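You operate a simulated robot arm through the tools that you are given. There is no shell and no other tool. Be economical: measure what you need, move in short steps, check, and stop when the job is done.

Carry out the task below with a simulated robot arm. There is one attempt and no reset: what you move stays moved.

Task
Stand the cup in the blue tray, stir it smooth, put it back.
Fine: the stick from the grey pot goes into the yellow pot. Set down upright: clear cup.

Only the result counts: the job must be done as asked and must still hold three seconds after the hand-in. Knocking over, shifting, dropping, spilling or breaking anything else fails it.

Robot
A 7-joint arm with a two-finger parallel gripper, fixed in place. Base frame: the origin is at the foot of the arm, x ahead of it, y to its left, z up; the work surface is at about z = 0. Units: mm, degrees, N and s.
With the tool pointing down near the work surface it reaches from about 240 to 620 mm from the base axis. Its first joint turns from -66.0 to 66.0 degrees. Payload 2.6 kg.
Tool frame: the origin (TCP) lies between the finger pads and is the grasp point; the fingertips stand 30 mm ahead of it; z points along the fingers, y is the line along which they close. Largest opening 94 mm; finger width 28, thickness 10; the body of the gripper, 50 by 96 mm, starts 55 mm behind the TCP.
Orientation is told as [roll, pitch, yaw] about the base's x, y, z axes, in that order, counted from this pose: with the fingers straight down and closing along the base's y, the tool's x points along the base's -x, its y along +y and its z along -z.

Tools
- The arm moves only by the tool play_rows. Its arguments are lists of equal length, an entry for each row: "turn": the turn, a rotation vector about the tool's x, y, z in units of 6 degrees (1.0 is 6 degrees), a list of three; "delta_pos": the shift along the tool's x, y, z in units of 30 mm (1.0 is 30 mm), a list of three; "claw": the opening, from 0 (shut) to 1 (fully open). In form: {"turn": [[rx, ry, rz], ...], "delta_pos": [[dx, dy, dz], ...], "claw": [claw, ...]}. A call has 1 to 8 rows; each row shifts and turns the commanded pose from where the row before left it, along the tool's axes as they then stand. A call with a number of a shift or a turn outside -1 to 1 is refused whole. A row lasts 0.2 s, in which the tool goes at most 50 mm and 8.6 degrees; a call with a longer step from one row to the next is refused whole, and so is a gripper value outside its range. Where a pose cannot be reached the arm comes as near as it can. A force on the tool above 40 N (or 10 N above the force at the start of the call, whichever is more), or a blocked arm, ends the call early, and 0.2 s more pass. The fingers move at their own pace (about 72 mm/s each) and stop on an object; they squeeze with about 34 N. The grip force told is the motor's: it shows also when the fingers shut on nothing. Time passes only in rows, and 0.2 s behind the last, so rows that do not move let the fingers close. It gives the time, the measured TCP pose, the force on the tool (base axes), the opening and the grip force at its end, in the units of the frame above (readings bear some noise), with the torque about the TCP (base axes, N m) and any sound that the robot's microphone picked up.
- Cameras (640 x 400 px; columns grow to the right, rows downward): "scene" is fixed at [38.1, 444.4, 548.4]; the picture's right is [-0.70, -0.72, 0.00], its down [-0.52, 0.50, -0.69] and it looks along [0.50, -0.48, -0.72] (base axes); focal length 240 px, centre (320, 200). "wrist" rides on the gripper at [76, 14, -102] in the tool frame; the picture's right is [-0.18, 0.98, 0.00], its down [-0.75, -0.14, -0.64] and it looks along [-0.63, -0.12, 0.77] (tool axes); focal length 243 px, centre (320, 200).
- get_image(camera): a new picture of that camera. No time passes.
- pixel_to_xyz(camera, pixels): for up to 12 pixels [column, row] of the newest picture of that camera ("zoom" is the newest enlarged one), the place [x, y, z] in the base frame of the surface seen there, good to about 2 mm. No time passes.
- inspect(camera, box): a new picture of the part [left, top, right, bottom] of that camera's present view, enlarged. No time passes.
- sign_off(): hands the job in; it is judged then, once.

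Work in short steps. Measure before you move; look again where a grasp or a placing could have gone wrong, and mend it. You have 80 turns and 54 pictures in all, those below and enlarged ones among them. Open the gripper and draw the arm clear of the work before you hand the job in, unless the task says otherwise; then end with one line.

The tools are called after "Request:" as name(argument=value, ...) on one line, values as JSON. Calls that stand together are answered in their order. play_rows: Moves the arm, as the interface text tells. Its arguments: {"type":"object","properties":{"turn":{"type":"array","items":{"type":"array","items":{"type":"number"}}},"delta_pos":{"type":"array","items":{"type":"array","items":{"type":"number"}}},"claw":{"type":"array","items":{"type":"number"}}},"required":["turn","delta_pos","claw"]} The other tools are called the same way: get_image (camera) takes a picture; pixel_to_xyz (camera, pixels) gives the place of the surface under pixels of a picture; inspect (camera, box) takes an enlarged picture of a part of a camera's view; sign_off () hands the job in.

At the start:

```text
t: 0.0
eef_pos: [353.2, 243.4, 319.2]
ee_rot: [0.0, 0.0, -0.1]
wrist_force: [0.5, 0.4, -0.2]
moment: [0.0, 0.01, 0.0]
grip_width: 94.0
gripper_force: 0.0
```

scene: 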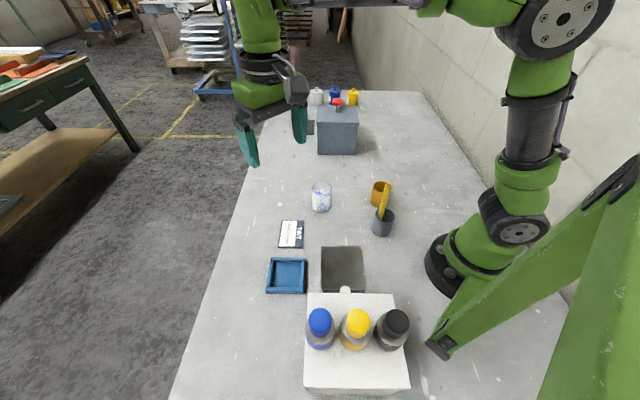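
wrist: 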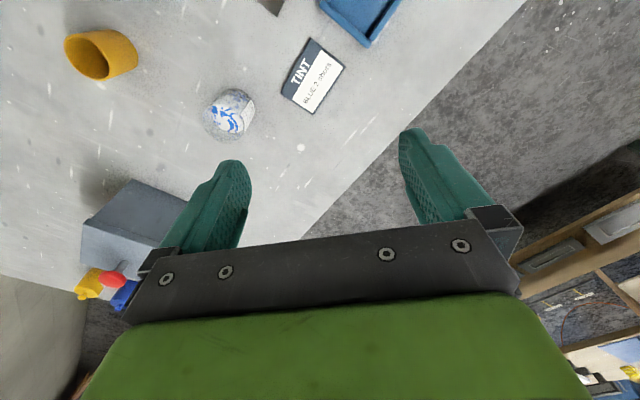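

I'll look closer at the cup, the card, the pots and the tray, before measuring.

Request:
inspect(camera="scene", box=[250, 160, 410, 300])

Request:
inspect(camera="wrist", box=[180, 20, 380, 150])

Request:
inspect(camera="scene", box=[280, 80, 400, 160])

Request:
inspect(camera="scene", box=[290, 240, 430, 400])

```text
2.86 times, centred on (330, 230) of scene
```

zoom: 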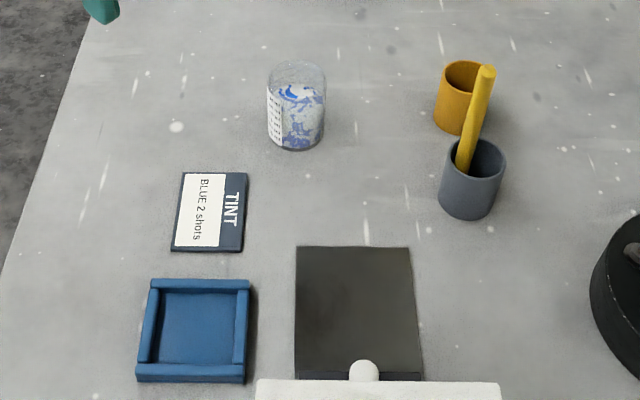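

```text
3.08 times, centred on (280, 85) of wrist
```

zoom: 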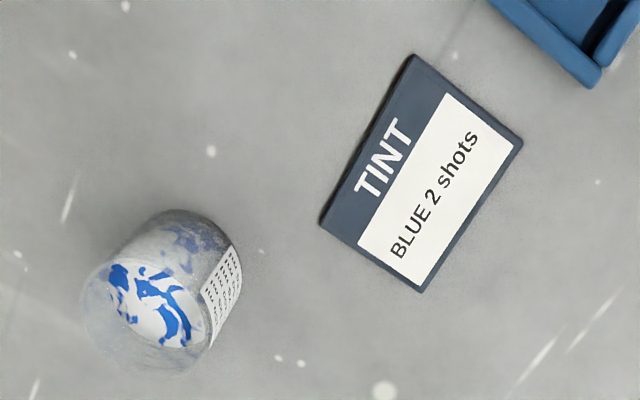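

```text
5.00 times, centred on (340, 120) of scene
```

zoom: 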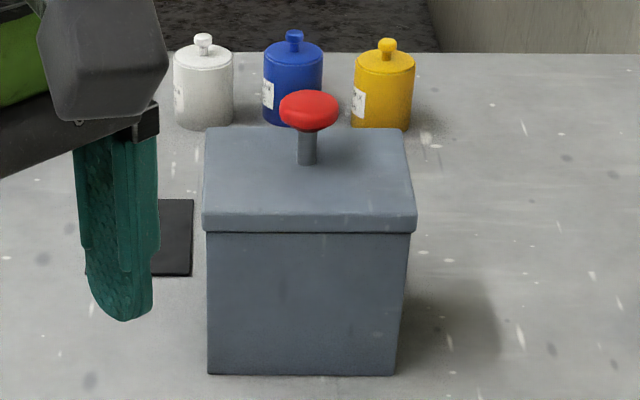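

```text
2.50 times, centred on (360, 320) of scene
```

zoom: 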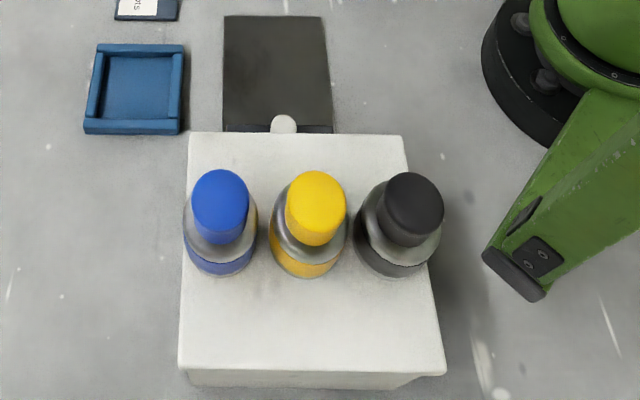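

The cup (~(321,196)) holds white paint with blue streaks; the stick leans in the grey pot (~(383,222)); the yellow pot is next to it. Now measuring these.

Request:
inspect(camera="scene", box=[290, 165, 410, 245])

Request:
pixel_to_xyz(camera="scene", pixels=[[321, 213], [321, 183], [313, 195], [330, 195], [321, 198], [289, 276], [268, 291], [305, 291], [272, 260], [306, 260], [291, 233], [250, 230]])

```text
5.00 times, centred on (350, 205) of scene
```

zoom: 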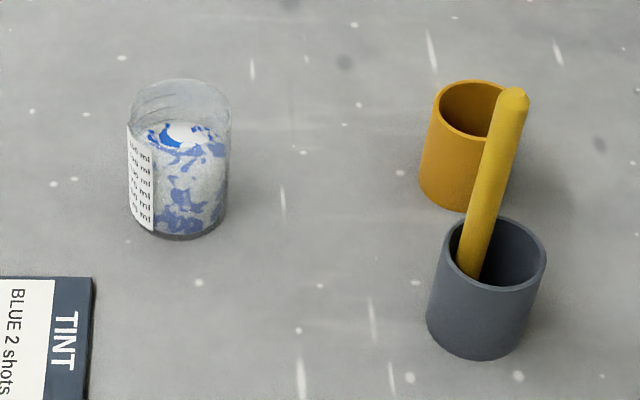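

```text
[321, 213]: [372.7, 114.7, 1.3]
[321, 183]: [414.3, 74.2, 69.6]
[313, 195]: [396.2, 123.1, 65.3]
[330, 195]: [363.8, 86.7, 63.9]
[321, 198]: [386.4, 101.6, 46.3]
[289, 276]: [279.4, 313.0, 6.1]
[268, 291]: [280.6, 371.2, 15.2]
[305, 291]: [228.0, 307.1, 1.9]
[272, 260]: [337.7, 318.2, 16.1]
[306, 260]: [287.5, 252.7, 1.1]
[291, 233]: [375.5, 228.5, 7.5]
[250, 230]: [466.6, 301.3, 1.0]
```

Measuring the rims and the stick in the enlarged picture.

Request:
pixel_to_xyz(camera="zoom", pixels=[[180, 82], [133, 103], [229, 103], [180, 234], [440, 100], [470, 83], [475, 205], [487, 350], [452, 235], [543, 250], [515, 95], [472, 265]])

Request:
pixel_to_xyz(camera="zoom", pixels=[[130, 125], [225, 125], [190, 140], [500, 287], [455, 140], [500, 218], [500, 150], [485, 210], [495, 100], [522, 110], [530, 320], [510, 260]])

```text
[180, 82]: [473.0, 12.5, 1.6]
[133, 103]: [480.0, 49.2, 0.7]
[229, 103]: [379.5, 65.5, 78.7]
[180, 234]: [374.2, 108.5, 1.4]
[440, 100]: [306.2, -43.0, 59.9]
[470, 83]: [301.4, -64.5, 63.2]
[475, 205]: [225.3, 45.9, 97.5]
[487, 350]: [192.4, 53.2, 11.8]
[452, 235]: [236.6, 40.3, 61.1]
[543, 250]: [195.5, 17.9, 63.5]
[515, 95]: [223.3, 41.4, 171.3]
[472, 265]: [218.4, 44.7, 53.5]
```

```text
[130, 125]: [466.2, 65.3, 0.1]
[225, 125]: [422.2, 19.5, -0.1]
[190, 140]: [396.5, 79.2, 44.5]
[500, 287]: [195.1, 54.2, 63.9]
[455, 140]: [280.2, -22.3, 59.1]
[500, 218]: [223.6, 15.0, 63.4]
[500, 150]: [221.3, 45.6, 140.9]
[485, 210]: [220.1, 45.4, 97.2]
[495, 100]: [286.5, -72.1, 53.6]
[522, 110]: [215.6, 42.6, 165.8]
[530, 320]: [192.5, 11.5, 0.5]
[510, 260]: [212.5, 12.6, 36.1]
```

Rough positions: cup ~(388,90), grey pot ~(212,34), stick top ~(222,42,171), yellow pot ~(285,-48), tray ~(281,312). I move above the cup at height for a better wrist view.

Request:
play_rows(turn=[[0, 0, 0], [0, 0, 0], [0, 0, 0], [0, 0, 0], [0, 0, 0], [0, 0, 0]], delta_pos=[[-0.2, -0.85, 0.3], [-0.2, -0.85, 0.3], [-0.2, -0.85, 0.3], [-0.2, -0.85, 0.3], [-0.2, -0.85, 0.3], [-0.2, -0.85, 0.3]], claw=[1, 1, 1, 1, 1, 1])

Request:
inspect(camera="wrist", box=[160, 0, 480, 200])

```text
t: 1.4
eef_pos: [389.7, 89.7, 264.8]
ee_rot: [0.0, 0.0, 0.1]
wrist_force: [-0.2, -1.2, -0.8]
moment: [-0.02, 0.02, 0.04]
grip_width: 94.0
gripper_force: 0.0
```

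```text
2.00 times, centred on (320, 100) of wrist
```

zoom: 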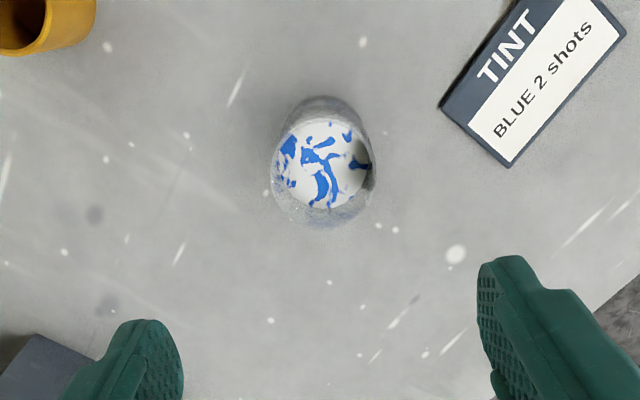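

The paint surface spans about (277..368, 118..208) in this zoom; I measure it.

Request:
pixel_to_xyz(camera="zoom", pixels=[[279, 165], [366, 160], [318, 121], [322, 204], [300, 130], [345, 200], [342, 130], [295, 198], [325, 97], [273, 175], [320, 165], [376, 170]])

```text
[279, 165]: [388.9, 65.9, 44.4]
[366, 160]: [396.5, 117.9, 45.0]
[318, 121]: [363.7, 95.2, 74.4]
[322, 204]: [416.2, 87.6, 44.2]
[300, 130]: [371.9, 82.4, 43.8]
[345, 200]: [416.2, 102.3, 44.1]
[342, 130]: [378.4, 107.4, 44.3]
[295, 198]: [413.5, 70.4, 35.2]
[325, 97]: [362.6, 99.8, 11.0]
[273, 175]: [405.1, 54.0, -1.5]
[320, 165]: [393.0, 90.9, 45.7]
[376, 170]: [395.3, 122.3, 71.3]
```

Cup centre ≈ (392, 92), diameter ≈ 58, rim ≈ z 79. I descend open to TCP z ≈ 55.

Request:
play_rows(turn=[[0, 0, 0], [0, 0, 0], [0, 0, 0], [0, 0, 0], [0, 0, 0], [0, 0, 0], [0, 0, 0], [0, 0, 0]], delta_pos=[[-0.08, 0.08, 0.9], [0, 0, 0.9], [0, 0, 0.9], [0, 0, 0.9], [0, 0, 0.9], [0, 0, 0.9], [0, 0, 0.8], [0, 0, 0.78]], claw=[1, 1, 1, 1, 1, 1, 1, 1])

Request:
get_image(camera="wrist")

```text
t: 3.2
eef_pos: [392.7, 92.6, 54.7]
ee_rot: [0.0, 0.0, -0.1]
wrist_force: [-0.9, -0.2, 0.9]
moment: [-0.06, 0.01, -0.01]
grip_width: 93.8
gripper_force: 0.1
```

```text
45 pictures are left
```

wrist: 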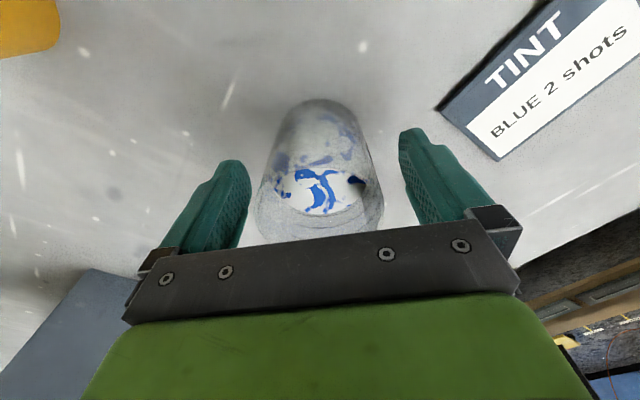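

The cup sits between the fingers with room both sides. Close in place.

Request:
play_rows(turn=[[0, 0, 0], [0, 0, 0], [0, 0, 0], [0, 0, 0]], delta_pos=[[0, 0, 0], [0, 0, 0], [0, 0, 0], [0, 0, 0]], claw=[0.5, 0.5, 0.5, 0.5])

```text
t: 4.2
eef_pos: [392.1, 92.4, 55.8]
ee_rot: [0.0, 0.0, 0.0]
wrist_force: [0.2, -0.3, -0.5]
moment: [-0.02, 0.01, 0.01]
grip_width: 58.9
gripper_force: 33.9
```

Gripped at width 58.9. Now an enlarged look at the tray to find its centre.

Request:
inspect(camera="scene", box=[256, 250, 320, 300])

```text
8.00 times, centred on (288, 275) of scene
```

zoom: 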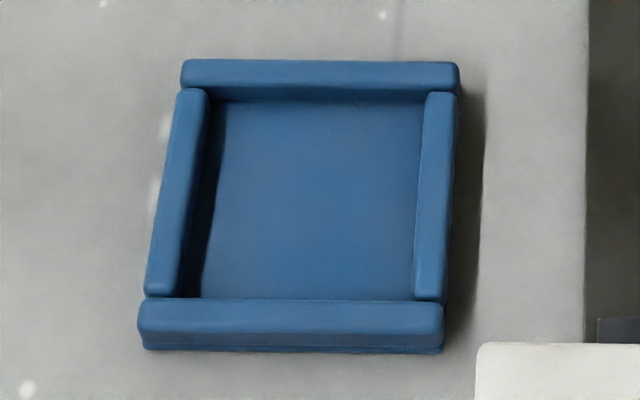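

Request:
pixel_to_xyz(camera="zoom", pixels=[[200, 65], [445, 68], [145, 318], [435, 325], [320, 80], [195, 190], [435, 195], [300, 315], [320, 105], [210, 292], [414, 295], [315, 200]])

```text
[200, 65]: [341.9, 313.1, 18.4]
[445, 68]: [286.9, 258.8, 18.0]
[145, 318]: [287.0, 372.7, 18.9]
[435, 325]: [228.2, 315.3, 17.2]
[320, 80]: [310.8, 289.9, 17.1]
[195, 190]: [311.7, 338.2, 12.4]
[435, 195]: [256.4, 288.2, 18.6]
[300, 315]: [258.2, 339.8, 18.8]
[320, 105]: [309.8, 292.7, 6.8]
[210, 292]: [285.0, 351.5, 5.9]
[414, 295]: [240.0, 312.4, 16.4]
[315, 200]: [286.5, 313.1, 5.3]
```

Tray centre ≈ (285, 315), walls top ≈ 18, floor ≈ 5.5, inner ≈ 62 – tight for the cup. I check how close the white box with bottles is, and lift the cup.

Request:
pixel_to_xyz(camera="scene", pixels=[[308, 294], [394, 294], [309, 384], [320, 312], [357, 312], [397, 312], [345, 290], [340, 265], [322, 250], [362, 250], [320, 345], [310, 340]])

Request:
play_rows(turn=[[0, 0, 0], [0, 0, 0], [0, 0, 0], [0, 0, 0], [0, 0, 0]], delta_pos=[[0, 0, -0.3], [0, 0, -0.6], [0, 0, -0.6], [0, 0, -0.6], [0, 0, -0.6]], claw=[0.5, 0.5, 0.5, 0.5, 0.5])

```text
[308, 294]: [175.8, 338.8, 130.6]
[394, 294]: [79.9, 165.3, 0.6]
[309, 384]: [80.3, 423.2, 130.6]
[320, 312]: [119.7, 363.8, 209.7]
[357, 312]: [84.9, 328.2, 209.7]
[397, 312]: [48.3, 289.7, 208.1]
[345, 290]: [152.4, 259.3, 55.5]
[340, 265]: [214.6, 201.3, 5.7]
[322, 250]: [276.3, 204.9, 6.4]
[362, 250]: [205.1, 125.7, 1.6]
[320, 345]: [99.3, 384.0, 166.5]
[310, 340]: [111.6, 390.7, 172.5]
```

```text
t: 5.4
eef_pos: [392.9, 92.2, 137.3]
ee_rot: [0.1, 0.0, 0.1]
wrist_force: [-0.7, -0.9, -1.6]
moment: [0.0, 0.0, 0.01]
grip_width: 58.8
gripper_force: 34.7
```

Lift is clean. The stand (top z 130, corner near (176,339)) is away from the tray, but I'll yaw 45° to keep the camera clear of it. First carry across at z ≈ 137.

Request:
play_rows(turn=[[0, 0, 0], [0, 0, 0], [0, 0, 0], [0, 0, 0], [0, 0, 0], [0, 0, 0], [0, 0, 0], [0, 0, 0]], delta_pos=[[0.2, 0.5, 0], [0.4, 0.9, 0], [0.5, 1.0, 0], [0.5, 1.0, 0], [0.5, 1.0, 0], [0.5, 1.0, 0], [0.4, 0.9, 0], [0.2, 0.5, 0]], claw=[0.5, 0.5, 0.5, 0.5, 0.5, 0.5, 0.5, 0.5])

Request:
play_rows(turn=[[0, 0, -0.9], [0, 0, -0.95], [0, 0, -0.95], [0, 0, -0.95], [0, 0, -0.95], [0, 0, -0.95], [0, 0, -0.95], [0, 0, -0.9]], delta_pos=[[0, 0, 0], [0, 0, 0], [0, 0, 0], [0, 0, 0], [0, 0, 0], [0, 0, 0], [0, 0, 0], [0, 0, 0]], claw=[0.5, 0.5, 0.5, 0.5, 0.5, 0.5, 0.5, 0.5])

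Request:
get_image(camera="wrist")

```text
t: 7.2
eef_pos: [296.3, 297.9, 135.8]
ee_rot: [0.0, 0.0, 0.1]
wrist_force: [-0.7, -0.4, -1.5]
moment: [0.0, -0.01, 0.01]
grip_width: 58.8
gripper_force: 33.9
```

```text
t: 9.0
eef_pos: [295.6, 296.5, 136.3]
ee_rot: [0.0, 0.0, 45.1]
wrist_force: [-0.4, 0.0, -1.3]
moment: [0.01, 0.04, -0.02]
grip_width: 58.7
gripper_force: 33.5
```

```text
43 pictures are left
```

wrist: 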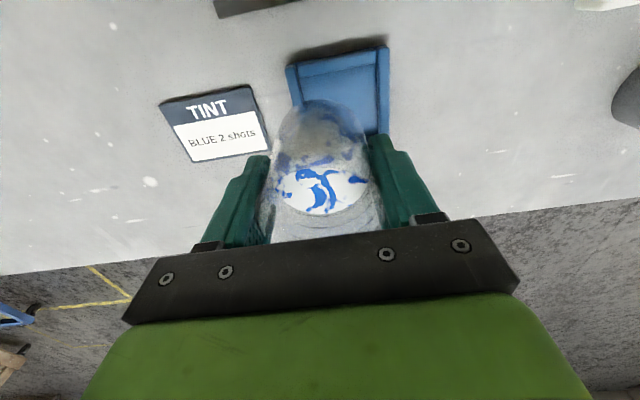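

The tray is visible behind the cup at ~(340,80). I enlarge it to refine its edges.

Request:
inspect(camera="wrist", box=[276, 30, 404, 130])

```text
4.00 times, centred on (340, 80) of wrist
```

zoom: 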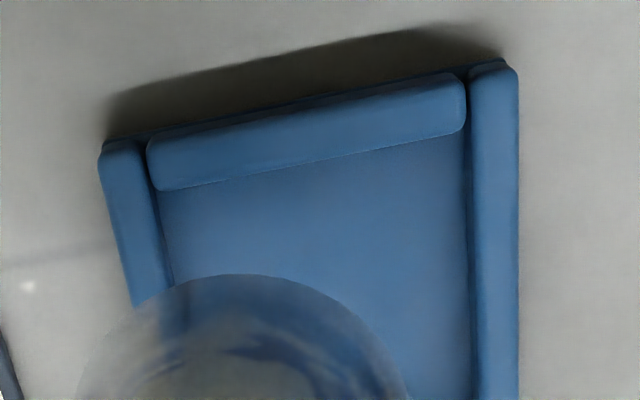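

Request:
pixel_to_xyz(camera="zoom", pixels=[[155, 165], [158, 230], [105, 165], [128, 270], [466, 200], [475, 250], [515, 200], [515, 330], [300, 160], [300, 110], [170, 260], [468, 300]])

```text
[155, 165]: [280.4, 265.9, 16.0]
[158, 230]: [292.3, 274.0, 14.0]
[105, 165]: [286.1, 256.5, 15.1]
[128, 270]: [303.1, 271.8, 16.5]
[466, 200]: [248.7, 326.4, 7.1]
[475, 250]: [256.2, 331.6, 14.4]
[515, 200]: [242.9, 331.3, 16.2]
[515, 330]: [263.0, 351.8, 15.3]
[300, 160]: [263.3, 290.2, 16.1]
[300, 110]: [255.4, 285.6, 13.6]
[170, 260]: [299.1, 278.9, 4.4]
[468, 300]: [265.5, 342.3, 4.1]
```

Refined tray centre (285.6, 314.7), inner width ≈ 67. Align above it and come down to about 6 mm above the wall tops, then look.

Request:
play_rows(turn=[[0, 0, 0], [0, 0, 0], [0, 0, 0], [0, 0, 0], [0, 0, 0]], delta_pos=[[-0.097, 0.334, 0], [-0.097, 0.334, 0], [0, 0, 0.6], [0, 0, 0.6], [0, 0, 0.6]], claw=[0.5, 0.5, 0.5, 0.5, 0.5])

Request:
inspect(camera="wrist", box=[220, 50, 420, 250])

Request:
inspect(camera="scene", box=[230, 200, 358, 300])

```text
t: 10.2
eef_pos: [285.2, 315.0, 82.6]
ee_rot: [0.0, 0.0, 45.0]
wrist_force: [0.9, 0.1, -1.0]
moment: [0.01, -0.01, 0.02]
grip_width: 58.6
gripper_force: 33.7
```

```text
2.00 times, centred on (320, 150) of wrist
```

zoom: 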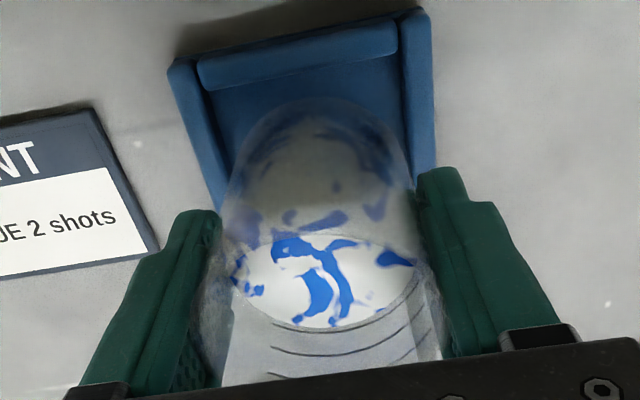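

```text
4.00 times, centred on (294, 250) of scene
```

zoom: 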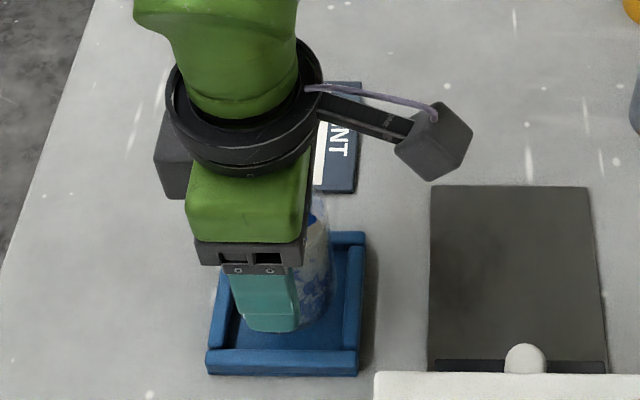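

Alignment looks right. I lower gently in small steps, watching force.

Request:
play_rows(turn=[[0, 0, 0], [0, 0, 0], [0, 0, 0], [0, 0, 0]], delta_pos=[[0, 0, 0.2], [0, 0, 0.2], [0, 0, 0.15], [0, 0, 0.1]], claw=[0.5, 0.5, 0.5, 0.5])

```text
t: 11.2
eef_pos: [285.5, 314.2, 62.6]
ee_rot: [0.0, 0.0, 45.0]
wrist_force: [0.1, 0.9, -1.1]
moment: [0.0, 0.02, -0.03]
grip_width: 58.8
gripper_force: 33.7
```

Request:
play_rows(turn=[[0, 0, 0], [0, 0, 0]], delta_pos=[[0, 0, 0.05], [0, 0, 0.03]], claw=[0.5, 0.5])

```text
t: 11.8
eef_pos: [285.8, 314.0, 61.2]
ee_rot: [0.0, 0.0, 45.0]
wrist_force: [-1.5, -1.4, 4.0]
moment: [-0.07, 0.05, 0.05]
grip_width: 58.7
gripper_force: 34.0
```

Upward force 4 N: the cup stands on the tray floor at z ≈ 61. Release and rise.

Request:
play_rows(turn=[[0, 0, 0], [0, 0, 0], [0, 0, 0], [0, 0, 0], [0, 0, 0], [0, 0, 0], [0, 0, 0], [0, 0, 0]], delta_pos=[[0, 0, 0], [0, 0, 0], [0, 0, -0.3], [0, 0, -0.8], [0, 0, -1], [0, 0, -1], [0, 0, -1], [0, 0, -1]], claw=[0.7, 1, 1, 1, 1, 1, 1, 1])

Request:
get_image(camera="wrist")

```text
t: 13.6
eef_pos: [285.0, 313.9, 212.3]
ee_rot: [0.0, 0.2, 45.1]
wrist_force: [-0.3, -0.4, 0.0]
moment: [-0.01, 0.03, -0.01]
grip_width: 93.8
gripper_force: 0.0
```

```text
39 pictures are left
```

wrist: 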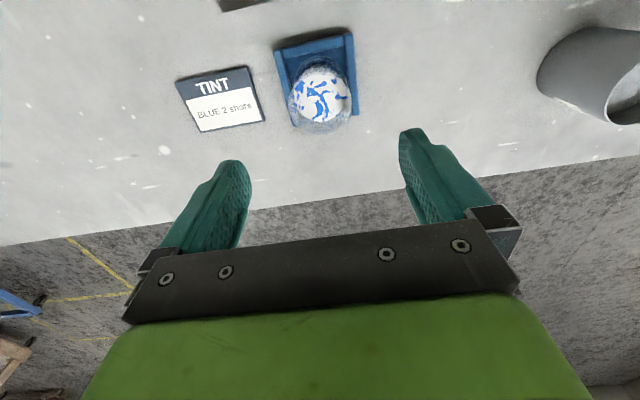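

Cup stands in the tray. Now I turn back to yaw 0, rise, and travel toward the pots for a look at the stick.

Request:
play_rows(turn=[[0, 0, 0.94], [0, 0, 0.94], [0, 0, 0.94], [0, 0, 0.94], [0, 0, 0.94], [0, 0, 0.94], [0, 0, 0.94], [0, 0, 0.92]], delta_pos=[[0, 0, -0.4], [0, 0, -0.4], [0, 0, -0.4], [0, 0, -0.4], [0, 0, -0.2], [0, 0, 0], [0, 0, 0], [0, 0, 0]], claw=[1, 1, 1, 1, 1, 1, 1, 1])

Request:
play_rows(turn=[[0, 0, 0], [0, 0, 0], [0, 0, 0], [0, 0, 0], [0, 0, 0], [0, 0, 0], [0, 0, 0], [0, 0, 0]], delta_pos=[[0, -1, 0], [0, -1, 0], [0, -1, 0], [0, -1, 0], [0, -1, 0], [0, -1, 0], [0, -1, 0], [0, -1, 0]], claw=[1, 1, 1, 1, 1, 1, 1, 1])

Request:
get_image(camera="wrist")

Request:
get_image(camera="scene")

```text
t: 15.4
eef_pos: [285.8, 314.6, 265.9]
ee_rot: [-0.1, 0.0, 0.0]
wrist_force: [-0.2, -0.1, 0.4]
moment: [0.03, 0.01, -0.01]
grip_width: 94.0
gripper_force: 0.0
```

```text
t: 17.2
eef_pos: [285.0, 73.9, 265.7]
ee_rot: [0.0, 0.0, 0.1]
wrist_force: [-0.2, 0.2, 1.1]
moment: [0.03, 0.01, -0.01]
grip_width: 93.9
gripper_force: 0.2
```

```text
38 pictures are left
```

wrist: 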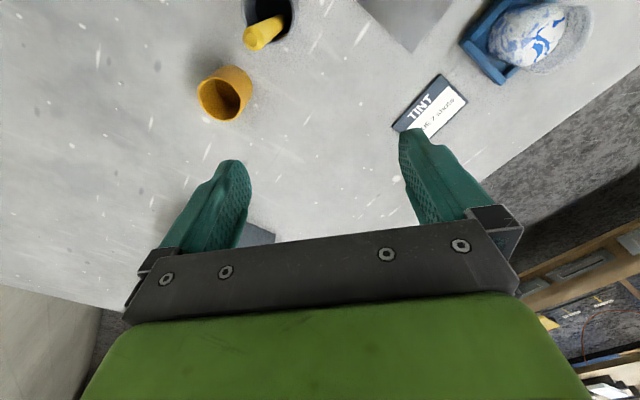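

```text
37 pictures are left
```

scene: 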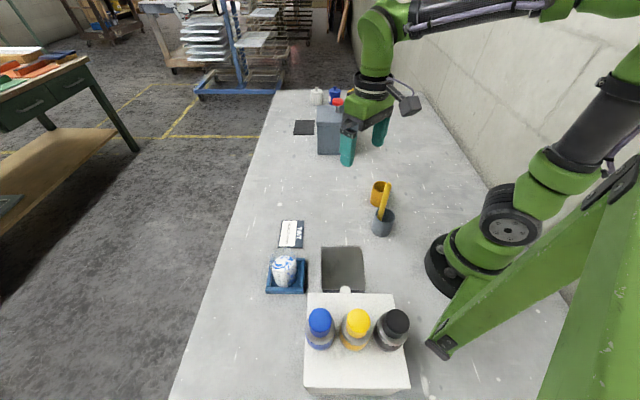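

Enlarging pots and stick from the wrist camera.

Request:
inspect(camera="wrist", box=[180, 0, 340, 130])

```text
3.08 times, centred on (260, 65) of wrist
```

zoom: 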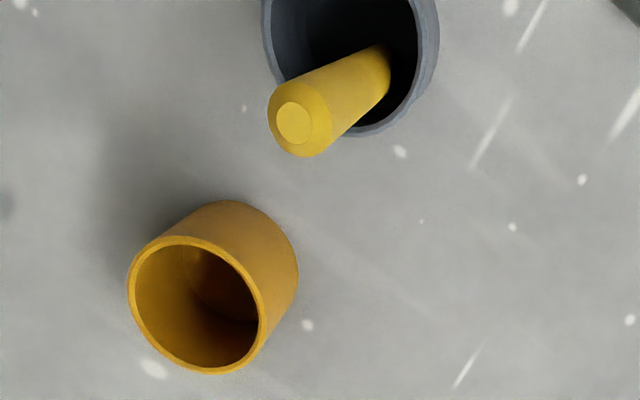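

Request:
pixel_to_xyz(camera="zoom", pixels=[[294, 122], [275, 110], [322, 130], [300, 150], [320, 85], [350, 125], [368, 70], [385, 95], [131, 290], [261, 330], [180, 239], [205, 372]])

Request:
pixel_to_xyz(camera="zoom", pixels=[[194, 305], [240, 272], [145, 342], [430, 60], [268, 40], [370, 132], [415, 100], [350, 95], [335, 100], [380, 70], [200, 240], [258, 300]])

```text
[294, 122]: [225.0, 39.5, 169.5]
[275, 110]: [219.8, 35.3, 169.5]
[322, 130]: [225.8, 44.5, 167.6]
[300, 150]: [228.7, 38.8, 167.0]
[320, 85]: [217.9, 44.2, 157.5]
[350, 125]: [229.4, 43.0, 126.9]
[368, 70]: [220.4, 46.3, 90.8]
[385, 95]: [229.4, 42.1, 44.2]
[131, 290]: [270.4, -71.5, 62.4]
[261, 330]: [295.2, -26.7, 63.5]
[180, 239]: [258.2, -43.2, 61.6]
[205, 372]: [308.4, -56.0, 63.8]
```

```text
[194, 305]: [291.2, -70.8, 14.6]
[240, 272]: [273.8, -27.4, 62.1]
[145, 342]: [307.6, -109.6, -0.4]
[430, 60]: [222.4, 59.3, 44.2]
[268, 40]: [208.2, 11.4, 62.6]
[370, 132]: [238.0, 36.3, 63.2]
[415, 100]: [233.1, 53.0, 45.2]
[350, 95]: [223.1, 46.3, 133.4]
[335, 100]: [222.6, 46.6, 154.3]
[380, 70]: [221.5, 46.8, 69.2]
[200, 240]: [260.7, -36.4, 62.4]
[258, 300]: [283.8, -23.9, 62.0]
```

Stick is vertical, centre ≈ (224.3, 39.3), top z ≈ 169.5, dia ≈ 15; yellow pot centre ≈ (283, -49.3), rim ≈ 63. I move above the stick at height to test reach.

Request:
play_rows(turn=[[0, 0, 0], [0, 0, 0], [0, 0, 0], [0, 0, 0]], delta_pos=[[0.5, -0.3, 0], [0.5, -0.3, 0], [0.5, -0.3, 0], [0.52, -0.25, 0]], claw=[1, 1, 1, 1])

```text
t: 18.2
eef_pos: [224.6, 41.4, 266.3]
ee_rot: [-0.1, 0.1, 0.0]
wrist_force: [0.1, -0.3, 0.7]
moment: [0.03, 0.02, -0.04]
grip_width: 93.8
gripper_force: 0.0
```

Reached cleanly. Descend partly to z ≈ 206 with fingers open.

Request:
play_rows(turn=[[0, 0, 0], [0, 0, 0], [0, 0, 0]], delta_pos=[[0, -0.07, 0.7], [0, 0, 0.7], [0, 0, 0.6]], claw=[1, 1, 1])

Request:
get_image(camera="wrist")

```text
t: 19.0
eef_pos: [224.8, 38.3, 206.9]
ee_rot: [0.0, 0.0, 0.0]
wrist_force: [0.0, 0.0, -0.7]
moment: [-0.01, -0.01, -0.02]
grip_width: 93.7
gripper_force: 0.0
```

```text
35 pictures are left
```

wrist: 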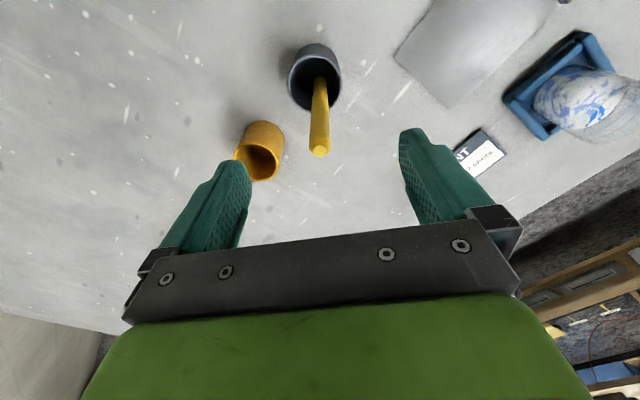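

The stick is centred between the fingers at (320,150). Descend to z ≈ 140.

Request:
play_rows(turn=[[0, 0, 0], [0, 0, 0], [0, 0, 0], [0, 0, 0], [0, 0, 0]], delta_pos=[[0, 0.03, 0.5], [0, 0, 0.5], [0, 0, 0.5], [0, 0, 0.4], [0, 0, 0.32]], claw=[1, 1, 1, 1, 1])

```text
t: 20.2
eef_pos: [224.4, 39.0, 140.2]
ee_rot: [0.1, 0.0, 0.0]
wrist_force: [0.2, -1.0, 0.4]
moment: [-0.03, 0.0, 0.01]
grip_width: 94.0
gripper_force: 0.0
```

Now close on the stick.

Request:
play_rows(turn=[[0, 0, 0], [0, 0, 0], [0, 0, 0], [0, 0, 0], [0, 0, 0]], delta_pos=[[0, 0, 0], [0, 0, 0], [0, 0, 0], [0, 0, 0], [0, 0, 0]], claw=[0.5, 0.1, 0.05, 0.05, 0.05])

Request:
get_image(camera="wrist")

```text
t: 21.4
eef_pos: [225.0, 38.6, 141.4]
ee_rot: [0.1, -0.1, -0.1]
wrist_force: [-0.4, -0.5, 0.5]
moment: [0.03, 0.0, 0.0]
grip_width: 13.9
gripper_force: 34.5
```

```text
34 pictures are left
```

wrist: 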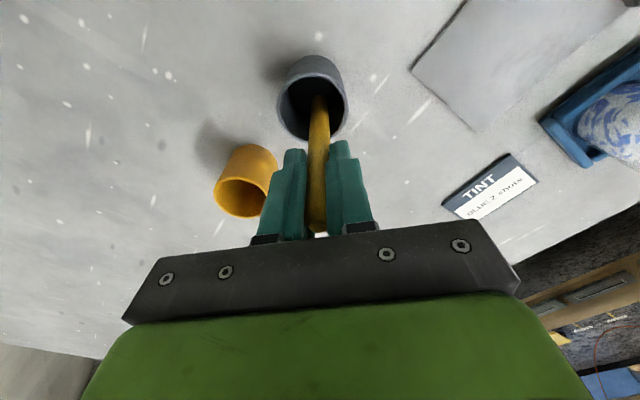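

Gripped (13.9 mm). Lift straight up ~115 mm.

Request:
play_rows(turn=[[0, 0, 0], [0, 0, 0], [0, 0, 0], [0, 0, 0], [0, 0, 0], [0, 0, 0]], delta_pos=[[0, 0, -0.3], [0, 0, -0.6], [0, 0, -0.7], [0, 0, -0.8], [0, 0, -0.8], [0, 0, -0.7]], claw=[0.05, 0.05, 0.05, 0.05, 0.05, 0.05])

Request:
get_image(camera="wrist")

Request:
get_image(camera="scene")

```text
t: 22.8
eef_pos: [225.2, 39.2, 257.0]
ee_rot: [0.0, 0.0, 0.1]
wrist_force: [0.0, 0.0, -0.7]
moment: [0.0, 0.02, -0.02]
grip_width: 13.8
gripper_force: 34.2
```

```text
33 pictures are left
```

wrist: 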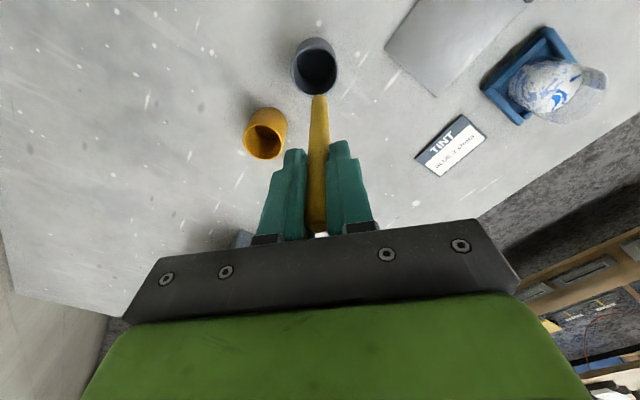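

```text
32 pictures are left
```

scene: 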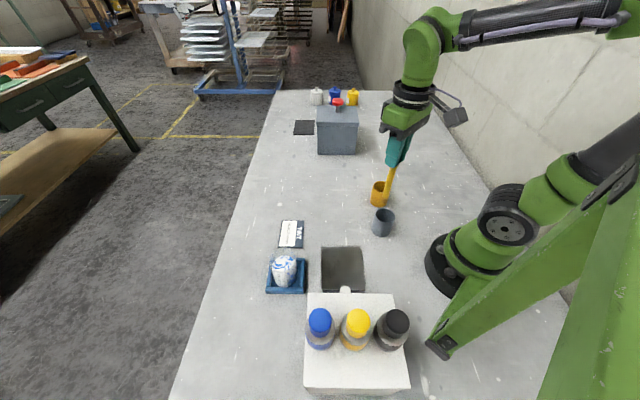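

Stick lifted. Measure its lower end and the cup's rim position in the tray.

Request:
inspect(camera="wrist", box=[290, 70, 350, 120])

Request:
pixel_to_xyz(camera="wrist", pixels=[[319, 99], [319, 105], [314, 101], [324, 101], [319, 150]])

Request:
inspect(camera="scene", box=[256, 245, 320, 295])

```text
8.00 times, centred on (320, 95) of wrist
```

zoom: 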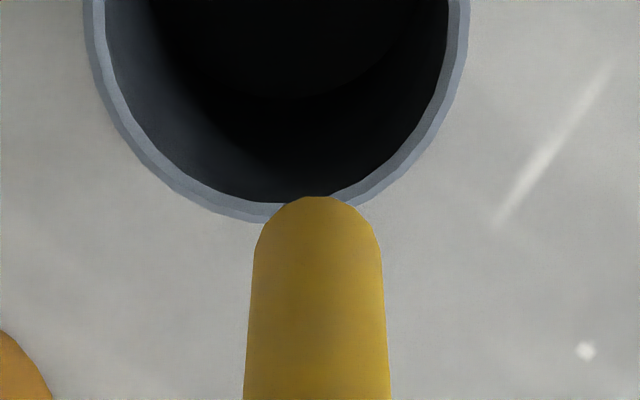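

```text
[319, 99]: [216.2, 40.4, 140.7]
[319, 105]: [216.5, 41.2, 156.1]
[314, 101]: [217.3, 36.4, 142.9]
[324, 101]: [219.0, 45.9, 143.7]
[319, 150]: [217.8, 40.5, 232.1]
```

```text
8.00 times, centred on (288, 270) of scene
```

zoom: 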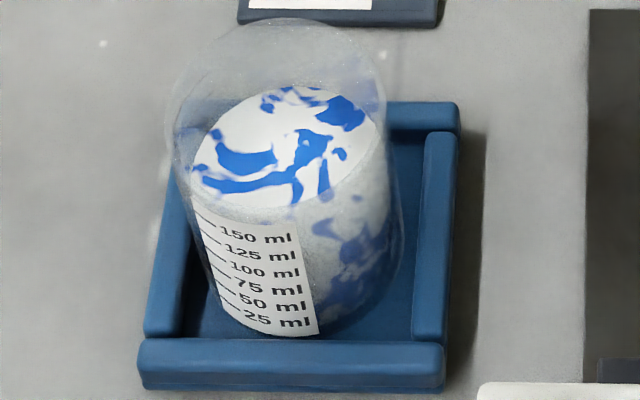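

Stick's lower end is ≈ 125 mm below the TCP. I carry it over to the cup at this height.

Request:
play_rows(turn=[[0, 0, 0], [0, 0, 0], [0, 0, 0], [0, 0, 0], [0, 0, 0], [0, 0, 0], [0, 0, 0], [0, 0, 0]], delta_pos=[[-0.25, 0.7, 0], [-0.25, 1, 0], [-0.25, 1, 0], [-0.25, 1, 0], [-0.25, 1, 0], [-0.25, 1, 0], [-0.25, 1, 0], [-0.25, 1, 0]], claw=[0.05, 0.05, 0.05, 0.05, 0.05, 0.05, 0.05, 0.05])

Request:
play_rows(turn=[[0, 0, 0], [0, 0, 0], [0, 0, 0]], delta_pos=[[0, 0.8, 0], [0, 0.4, 0], [0, 0.27, 0]], claw=[0.05, 0.05, 0.05])

Request:
get_image(camera="wrist")

Request:
get_image(camera="scene")

```text
t: 24.6
eef_pos: [285.5, 270.3, 258.0]
ee_rot: [0.1, 0.0, 0.0]
wrist_force: [0.3, -0.3, 0.2]
moment: [-0.01, 0.01, 0.02]
grip_width: 13.9
gripper_force: 34.3
```

```text
t: 25.4
eef_pos: [286.0, 314.5, 258.1]
ee_rot: [0.0, 0.0, 0.0]
wrist_force: [-0.3, 0.0, 0.3]
moment: [0.0, 0.02, 0.02]
grip_width: 13.8
gripper_force: 33.8
```

```text
29 pictures are left
```

wrist: 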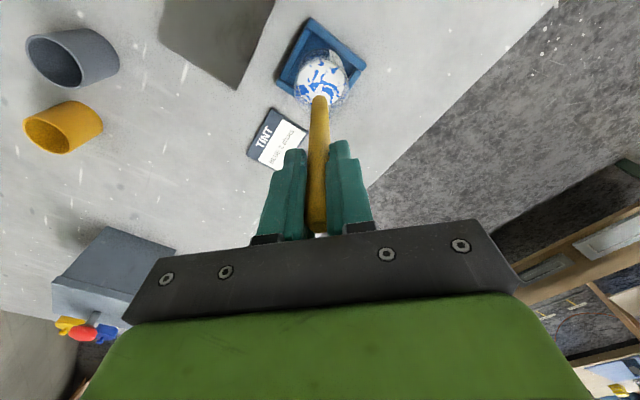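

```text
28 pictures are left
```

scene: 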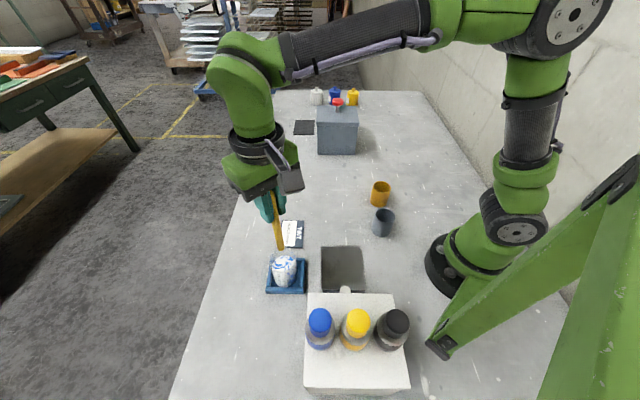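

I check the paint centre relative to the stick from the wrist.

Request:
inspect(camera="wrist", box=[280, 30, 360, 110])

```text
5.00 times, centred on (320, 70) of wrist
```

zoom: 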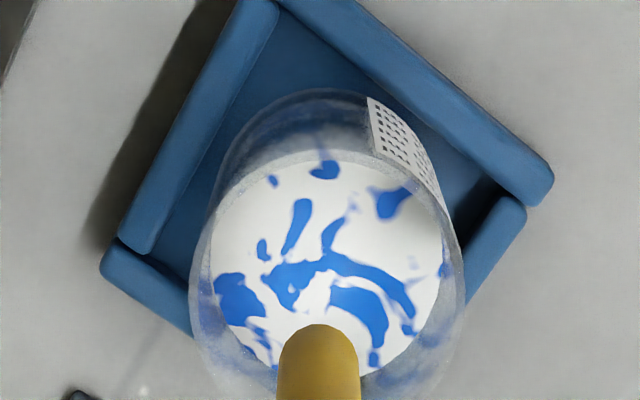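

Request:
pixel_to_xyz(camera="zoom", pixels=[[217, 250], [437, 260], [318, 165], [240, 200], [400, 200], [330, 270], [390, 365], [260, 355]])

```text
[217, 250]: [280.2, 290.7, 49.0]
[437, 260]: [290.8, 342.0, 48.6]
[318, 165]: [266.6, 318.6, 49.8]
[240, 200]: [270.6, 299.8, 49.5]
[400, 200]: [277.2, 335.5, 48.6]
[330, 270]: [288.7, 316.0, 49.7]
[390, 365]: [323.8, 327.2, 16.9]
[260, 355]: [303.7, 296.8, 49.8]
```

Cup centre ≈ (286, 315.5), inner radius ≈ 26. I descend the stick at the centre, slowing as it enters the paint.

Request:
play_rows(turn=[[0, 0, 0], [0, 0, 0], [0, 0, 0], [0, 0, 0], [0, 0, 0], [0, 0, 0]], delta_pos=[[0, 0.03, 0.7], [0, 0, 0.9], [0, 0, 0.7], [0, 0, 0.5], [0, 0, 0.4], [0, 0, 0.3]], claw=[0.05, 0.05, 0.05, 0.05, 0.05, 0.05])

Request:
get_image(camera="wrist")

```text
t: 26.8
eef_pos: [285.6, 315.0, 152.0]
ee_rot: [0.0, 0.0, 0.0]
wrist_force: [0.3, 0.4, -0.6]
moment: [-0.01, -0.03, -0.02]
grip_width: 13.8
gripper_force: 33.8
```

```text
26 pictures are left
```

wrist: 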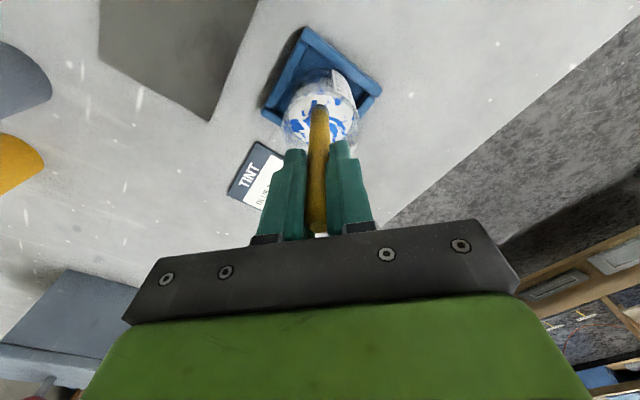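

Stick is in the paint with no contact force. Lower 8 mm more and move out to a 12 mm stirring radius.

Request:
play_rows(turn=[[0, 0, 0], [0, 0, 0], [0, 0, 0]], delta_pos=[[0, 0, 0.15], [0, 0, 0.12], [0.4, 0, 0]], claw=[0.05, 0.05, 0.05])

Request:
play_rows(turn=[[0, 0, 0], [0, 0, 0], [0, 0, 0], [0, 0, 0], [0, 0, 0], [0, 0, 0], [0, 0, 0], [0, 0, 0]], delta_pos=[[-0.118, 0.283, 0], [-0.283, 0.118, 0], [-0.283, -0.118, 0], [-0.118, -0.283, 0], [0.118, -0.283, 0], [0.283, -0.118, 0], [0.283, 0.118, 0], [0.118, 0.283, 0]], claw=[0.05, 0.05, 0.05, 0.05, 0.05, 0.05, 0.05, 0.05])

Request:
inspect(camera="wrist", box=[240, 20, 400, 120])

```text
t: 27.6
eef_pos: [273.4, 314.2, 144.4]
ee_rot: [0.1, 0.0, 0.0]
wrist_force: [0.3, 0.2, -1.1]
moment: [0.02, 0.01, 0.02]
grip_width: 13.7
gripper_force: 34.1
```

```text
t: 29.4
eef_pos: [273.4, 313.8, 143.5]
ee_rot: [0.0, 0.0, 0.1]
wrist_force: [0.6, -0.4, -0.7]
moment: [0.0, -0.01, -0.03]
grip_width: 13.7
gripper_force: 34.2
```

```text
4.00 times, centred on (320, 70) of wrist
```

zoom: 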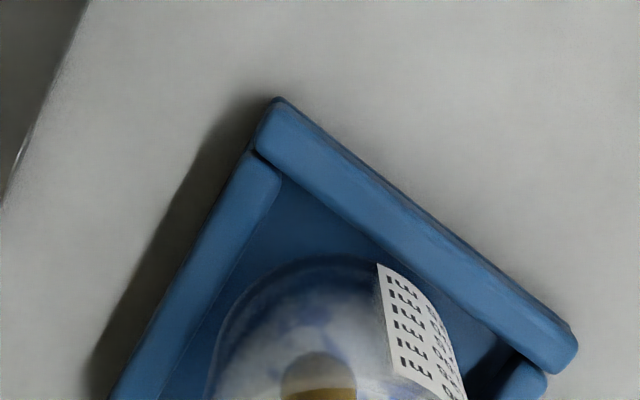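

Cup steady, low force. I continue with several more circles, then look.

Request:
play_rows(turn=[[0, 0, 0], [0, 0, 0], [0, 0, 0], [0, 0, 0], [0, 0, 0], [0, 0, 0], [0, 0, 0], [0, 0, 0]], delta_pos=[[-0.118, 0.283, 0], [-0.283, 0.118, 0], [-0.283, -0.118, 0], [-0.118, -0.283, 0], [0.118, -0.283, 0], [0.283, -0.118, 0], [0.283, 0.118, 0], [0.118, 0.283, 0]], claw=[0.05, 0.05, 0.05, 0.05, 0.05, 0.05, 0.05, 0.05])

Request:
play_rows(turn=[[0, 0, 0], [0, 0, 0], [0, 0, 0], [0, 0, 0], [0, 0, 0], [0, 0, 0], [0, 0, 0], [0, 0, 0]], delta_pos=[[-0.118, 0.283, 0], [-0.283, 0.118, 0], [-0.283, -0.118, 0], [-0.118, -0.283, 0], [0.118, -0.283, 0], [0.283, -0.118, 0], [0.283, 0.118, 0], [0.118, 0.283, 0]], claw=[0.05, 0.05, 0.05, 0.05, 0.05, 0.05, 0.05, 0.05])

Request:
play_rows(turn=[[0, 0, 0], [0, 0, 0], [0, 0, 0], [0, 0, 0], [0, 0, 0], [0, 0, 0], [0, 0, 0], [0, 0, 0]], delta_pos=[[-0.118, 0.283, 0], [-0.283, 0.118, 0], [-0.283, -0.118, 0], [-0.118, -0.283, 0], [0.118, -0.283, 0], [0.283, -0.118, 0], [0.283, 0.118, 0], [0.118, 0.283, 0]], claw=[0.05, 0.05, 0.05, 0.05, 0.05, 0.05, 0.05, 0.05])

Request:
inspect(camera="wrist", box=[260, 70, 388, 150])

Request:
inspect(camera="scene", box=[230, 220, 340, 300])

```text
t: 31.2
eef_pos: [273.0, 316.0, 145.1]
ee_rot: [0.0, -0.1, 0.1]
wrist_force: [-0.2, -0.5, -0.2]
moment: [0.02, 0.0, -0.03]
grip_width: 13.8
gripper_force: 34.0
```

```text
t: 33.0
eef_pos: [273.1, 314.7, 144.8]
ee_rot: [0.0, 0.0, 0.0]
wrist_force: [-0.1, -0.3, -0.4]
moment: [0.01, 0.02, 0.04]
grip_width: 14.0
gripper_force: 34.3
```

```text
t: 34.8
eef_pos: [272.4, 315.5, 144.3]
ee_rot: [0.1, 0.0, 0.1]
wrist_force: [-0.5, -0.5, -0.3]
moment: [0.0, 0.03, -0.01]
grip_width: 13.7
gripper_force: 34.2
```

```text
5.00 times, centred on (324, 110) of wrist
```

zoom: 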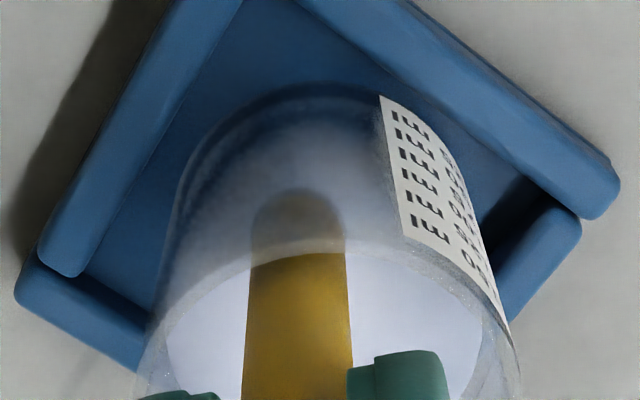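

```text
5.00 times, centred on (285, 260) of scene
```

zoom: 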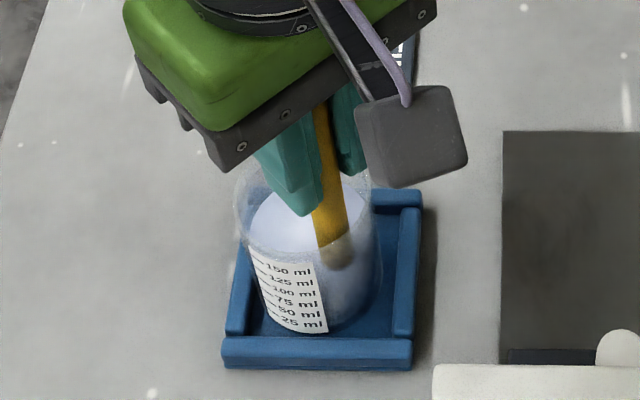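

The paint is now an even pale blue with no streaks. One more circle for certainty, then centre the stick and draw it straight up.

Request:
play_rows(turn=[[0, 0, 0], [0, 0, 0], [0, 0, 0], [0, 0, 0], [0, 0, 0], [0, 0, 0], [0, 0, 0], [0, 0, 0]], delta_pos=[[-0.118, 0.283, 0], [-0.283, 0.118, 0], [-0.283, -0.118, 0], [-0.118, -0.283, 0], [0.118, -0.283, 0], [0.283, -0.118, 0], [0.283, 0.118, 0], [0.118, 0.283, 0]], claw=[0.05, 0.05, 0.05, 0.05, 0.05, 0.05, 0.05, 0.05])

Request:
play_rows(turn=[[0, 0, 0], [0, 0, 0], [0, 0, 0], [0, 0, 0], [0, 0, 0], [0, 0, 0], [0, 0, 0], [0, 0, 0]], delta_pos=[[-0.4, 0, 0], [0, 0, -0.2], [0, 0, -0.4], [0, 0, -0.4], [0, 0, -0.5], [0, 0, -0.8], [0, 0, -0.8], [0, 0, -0.8]], claw=[0.05, 0.05, 0.05, 0.05, 0.05, 0.05, 0.05, 0.05])

Request:
get_image(camera="wrist")

```text
t: 36.6
eef_pos: [274.0, 315.0, 144.2]
ee_rot: [-0.1, 0.0, 0.1]
wrist_force: [-0.3, 0.6, -0.1]
moment: [0.03, 0.0, 0.0]
grip_width: 13.6
gripper_force: 34.3
```

```text
t: 38.4
eef_pos: [285.3, 315.8, 261.2]
ee_rot: [0.0, 0.1, 0.0]
wrist_force: [0.2, 0.0, -0.9]
moment: [-0.03, -0.04, -0.04]
grip_width: 13.7
gripper_force: 34.2
```

```text
22 pictures are left
```

wrist: 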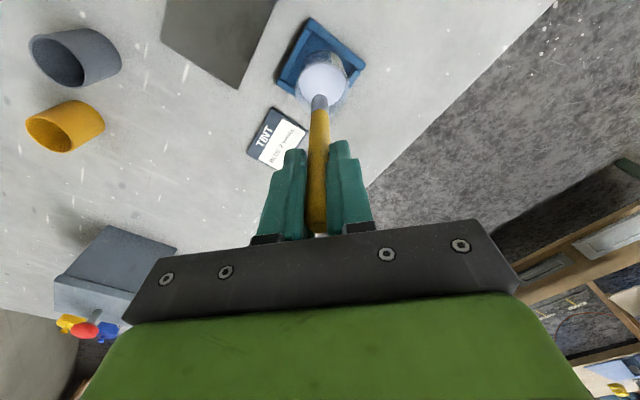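

Smooth paint, stick coated. I let it drip over the cup, then carry it to the yellow pot.

Request:
play_rows(turn=[[0, 0, 0], [0, 0, 0], [0, 0, 0], [0, 0, 0], [0, 0, 0], [0, 0, 0], [0, 0, 0], [0, 0, 0]], delta_pos=[[0, 0, 0], [0, 0, 0], [0, 0, 0], [0, 0, 0], [0, 0, 0], [0, 0, 0], [0, 0, 0], [0, 0, 0]], claw=[0.05, 0.05, 0.05, 0.05, 0.05, 0.05, 0.05, 0.05])

Request:
play_rows(turn=[[0, 0, 0], [0, 0, 0], [0, 0, 0], [0, 0, 0], [0, 0, 0], [0, 0, 0], [0, 0, 0], [0, 0, 0]], delta_pos=[[0.08, -0.5, 0], [0, -0.8, 0], [0, -1, 0], [0, -1, 0], [0, -1, 0], [0, -1, 0], [0, -1, 0], [0, -1, 0]], claw=[0.05, 0.05, 0.05, 0.05, 0.05, 0.05, 0.05, 0.05])

Request:
play_rows(turn=[[0, 0, 0], [0, 0, 0], [0, 0, 0], [0, 0, 0], [0, 0, 0], [0, 0, 0]], delta_pos=[[0, -1, 0], [0, -1, 0], [0, -1, 0], [0, -0.9, 0], [0, -0.6, 0], [0, -0.37, 0]], claw=[0.05, 0.05, 0.05, 0.05, 0.05, 0.05])

Request:
inspect(camera="wrist", box=[240, 20, 400, 120])

```text
t: 40.2
eef_pos: [286.0, 314.0, 260.7]
ee_rot: [0.0, 0.0, 0.1]
wrist_force: [-0.4, -0.5, -1.1]
moment: [0.0, -0.05, -0.01]
grip_width: 13.9
gripper_force: 34.7
```

```text
t: 42.0
eef_pos: [282.4, 97.2, 262.6]
ee_rot: [0.0, 0.0, 0.0]
wrist_force: [-0.3, -0.1, -0.7]
moment: [0.01, 0.01, -0.02]
grip_width: 13.7
gripper_force: 35.1
```

```text
t: 43.4
eef_pos: [282.4, -49.4, 260.5]
ee_rot: [0.0, 0.1, 0.0]
wrist_force: [0.9, -0.2, -0.6]
moment: [-0.02, 0.01, 0.0]
grip_width: 13.5
gripper_force: 34.2
```

```text
4.00 times, centred on (320, 70) of wrist
```

zoom: 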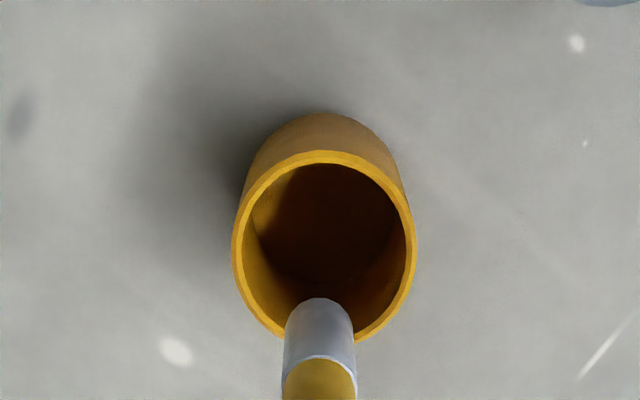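

The stick hangs before the pot; check the rim once more.

Request:
pixel_to_xyz(camera="zoom", pixels=[[236, 240], [412, 255], [320, 156], [270, 325], [375, 325], [318, 302], [318, 340]])

```text
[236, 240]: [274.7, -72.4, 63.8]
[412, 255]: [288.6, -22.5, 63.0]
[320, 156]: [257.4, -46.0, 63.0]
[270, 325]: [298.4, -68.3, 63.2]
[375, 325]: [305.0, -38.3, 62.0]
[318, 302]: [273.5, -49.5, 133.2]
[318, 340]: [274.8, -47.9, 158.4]
```

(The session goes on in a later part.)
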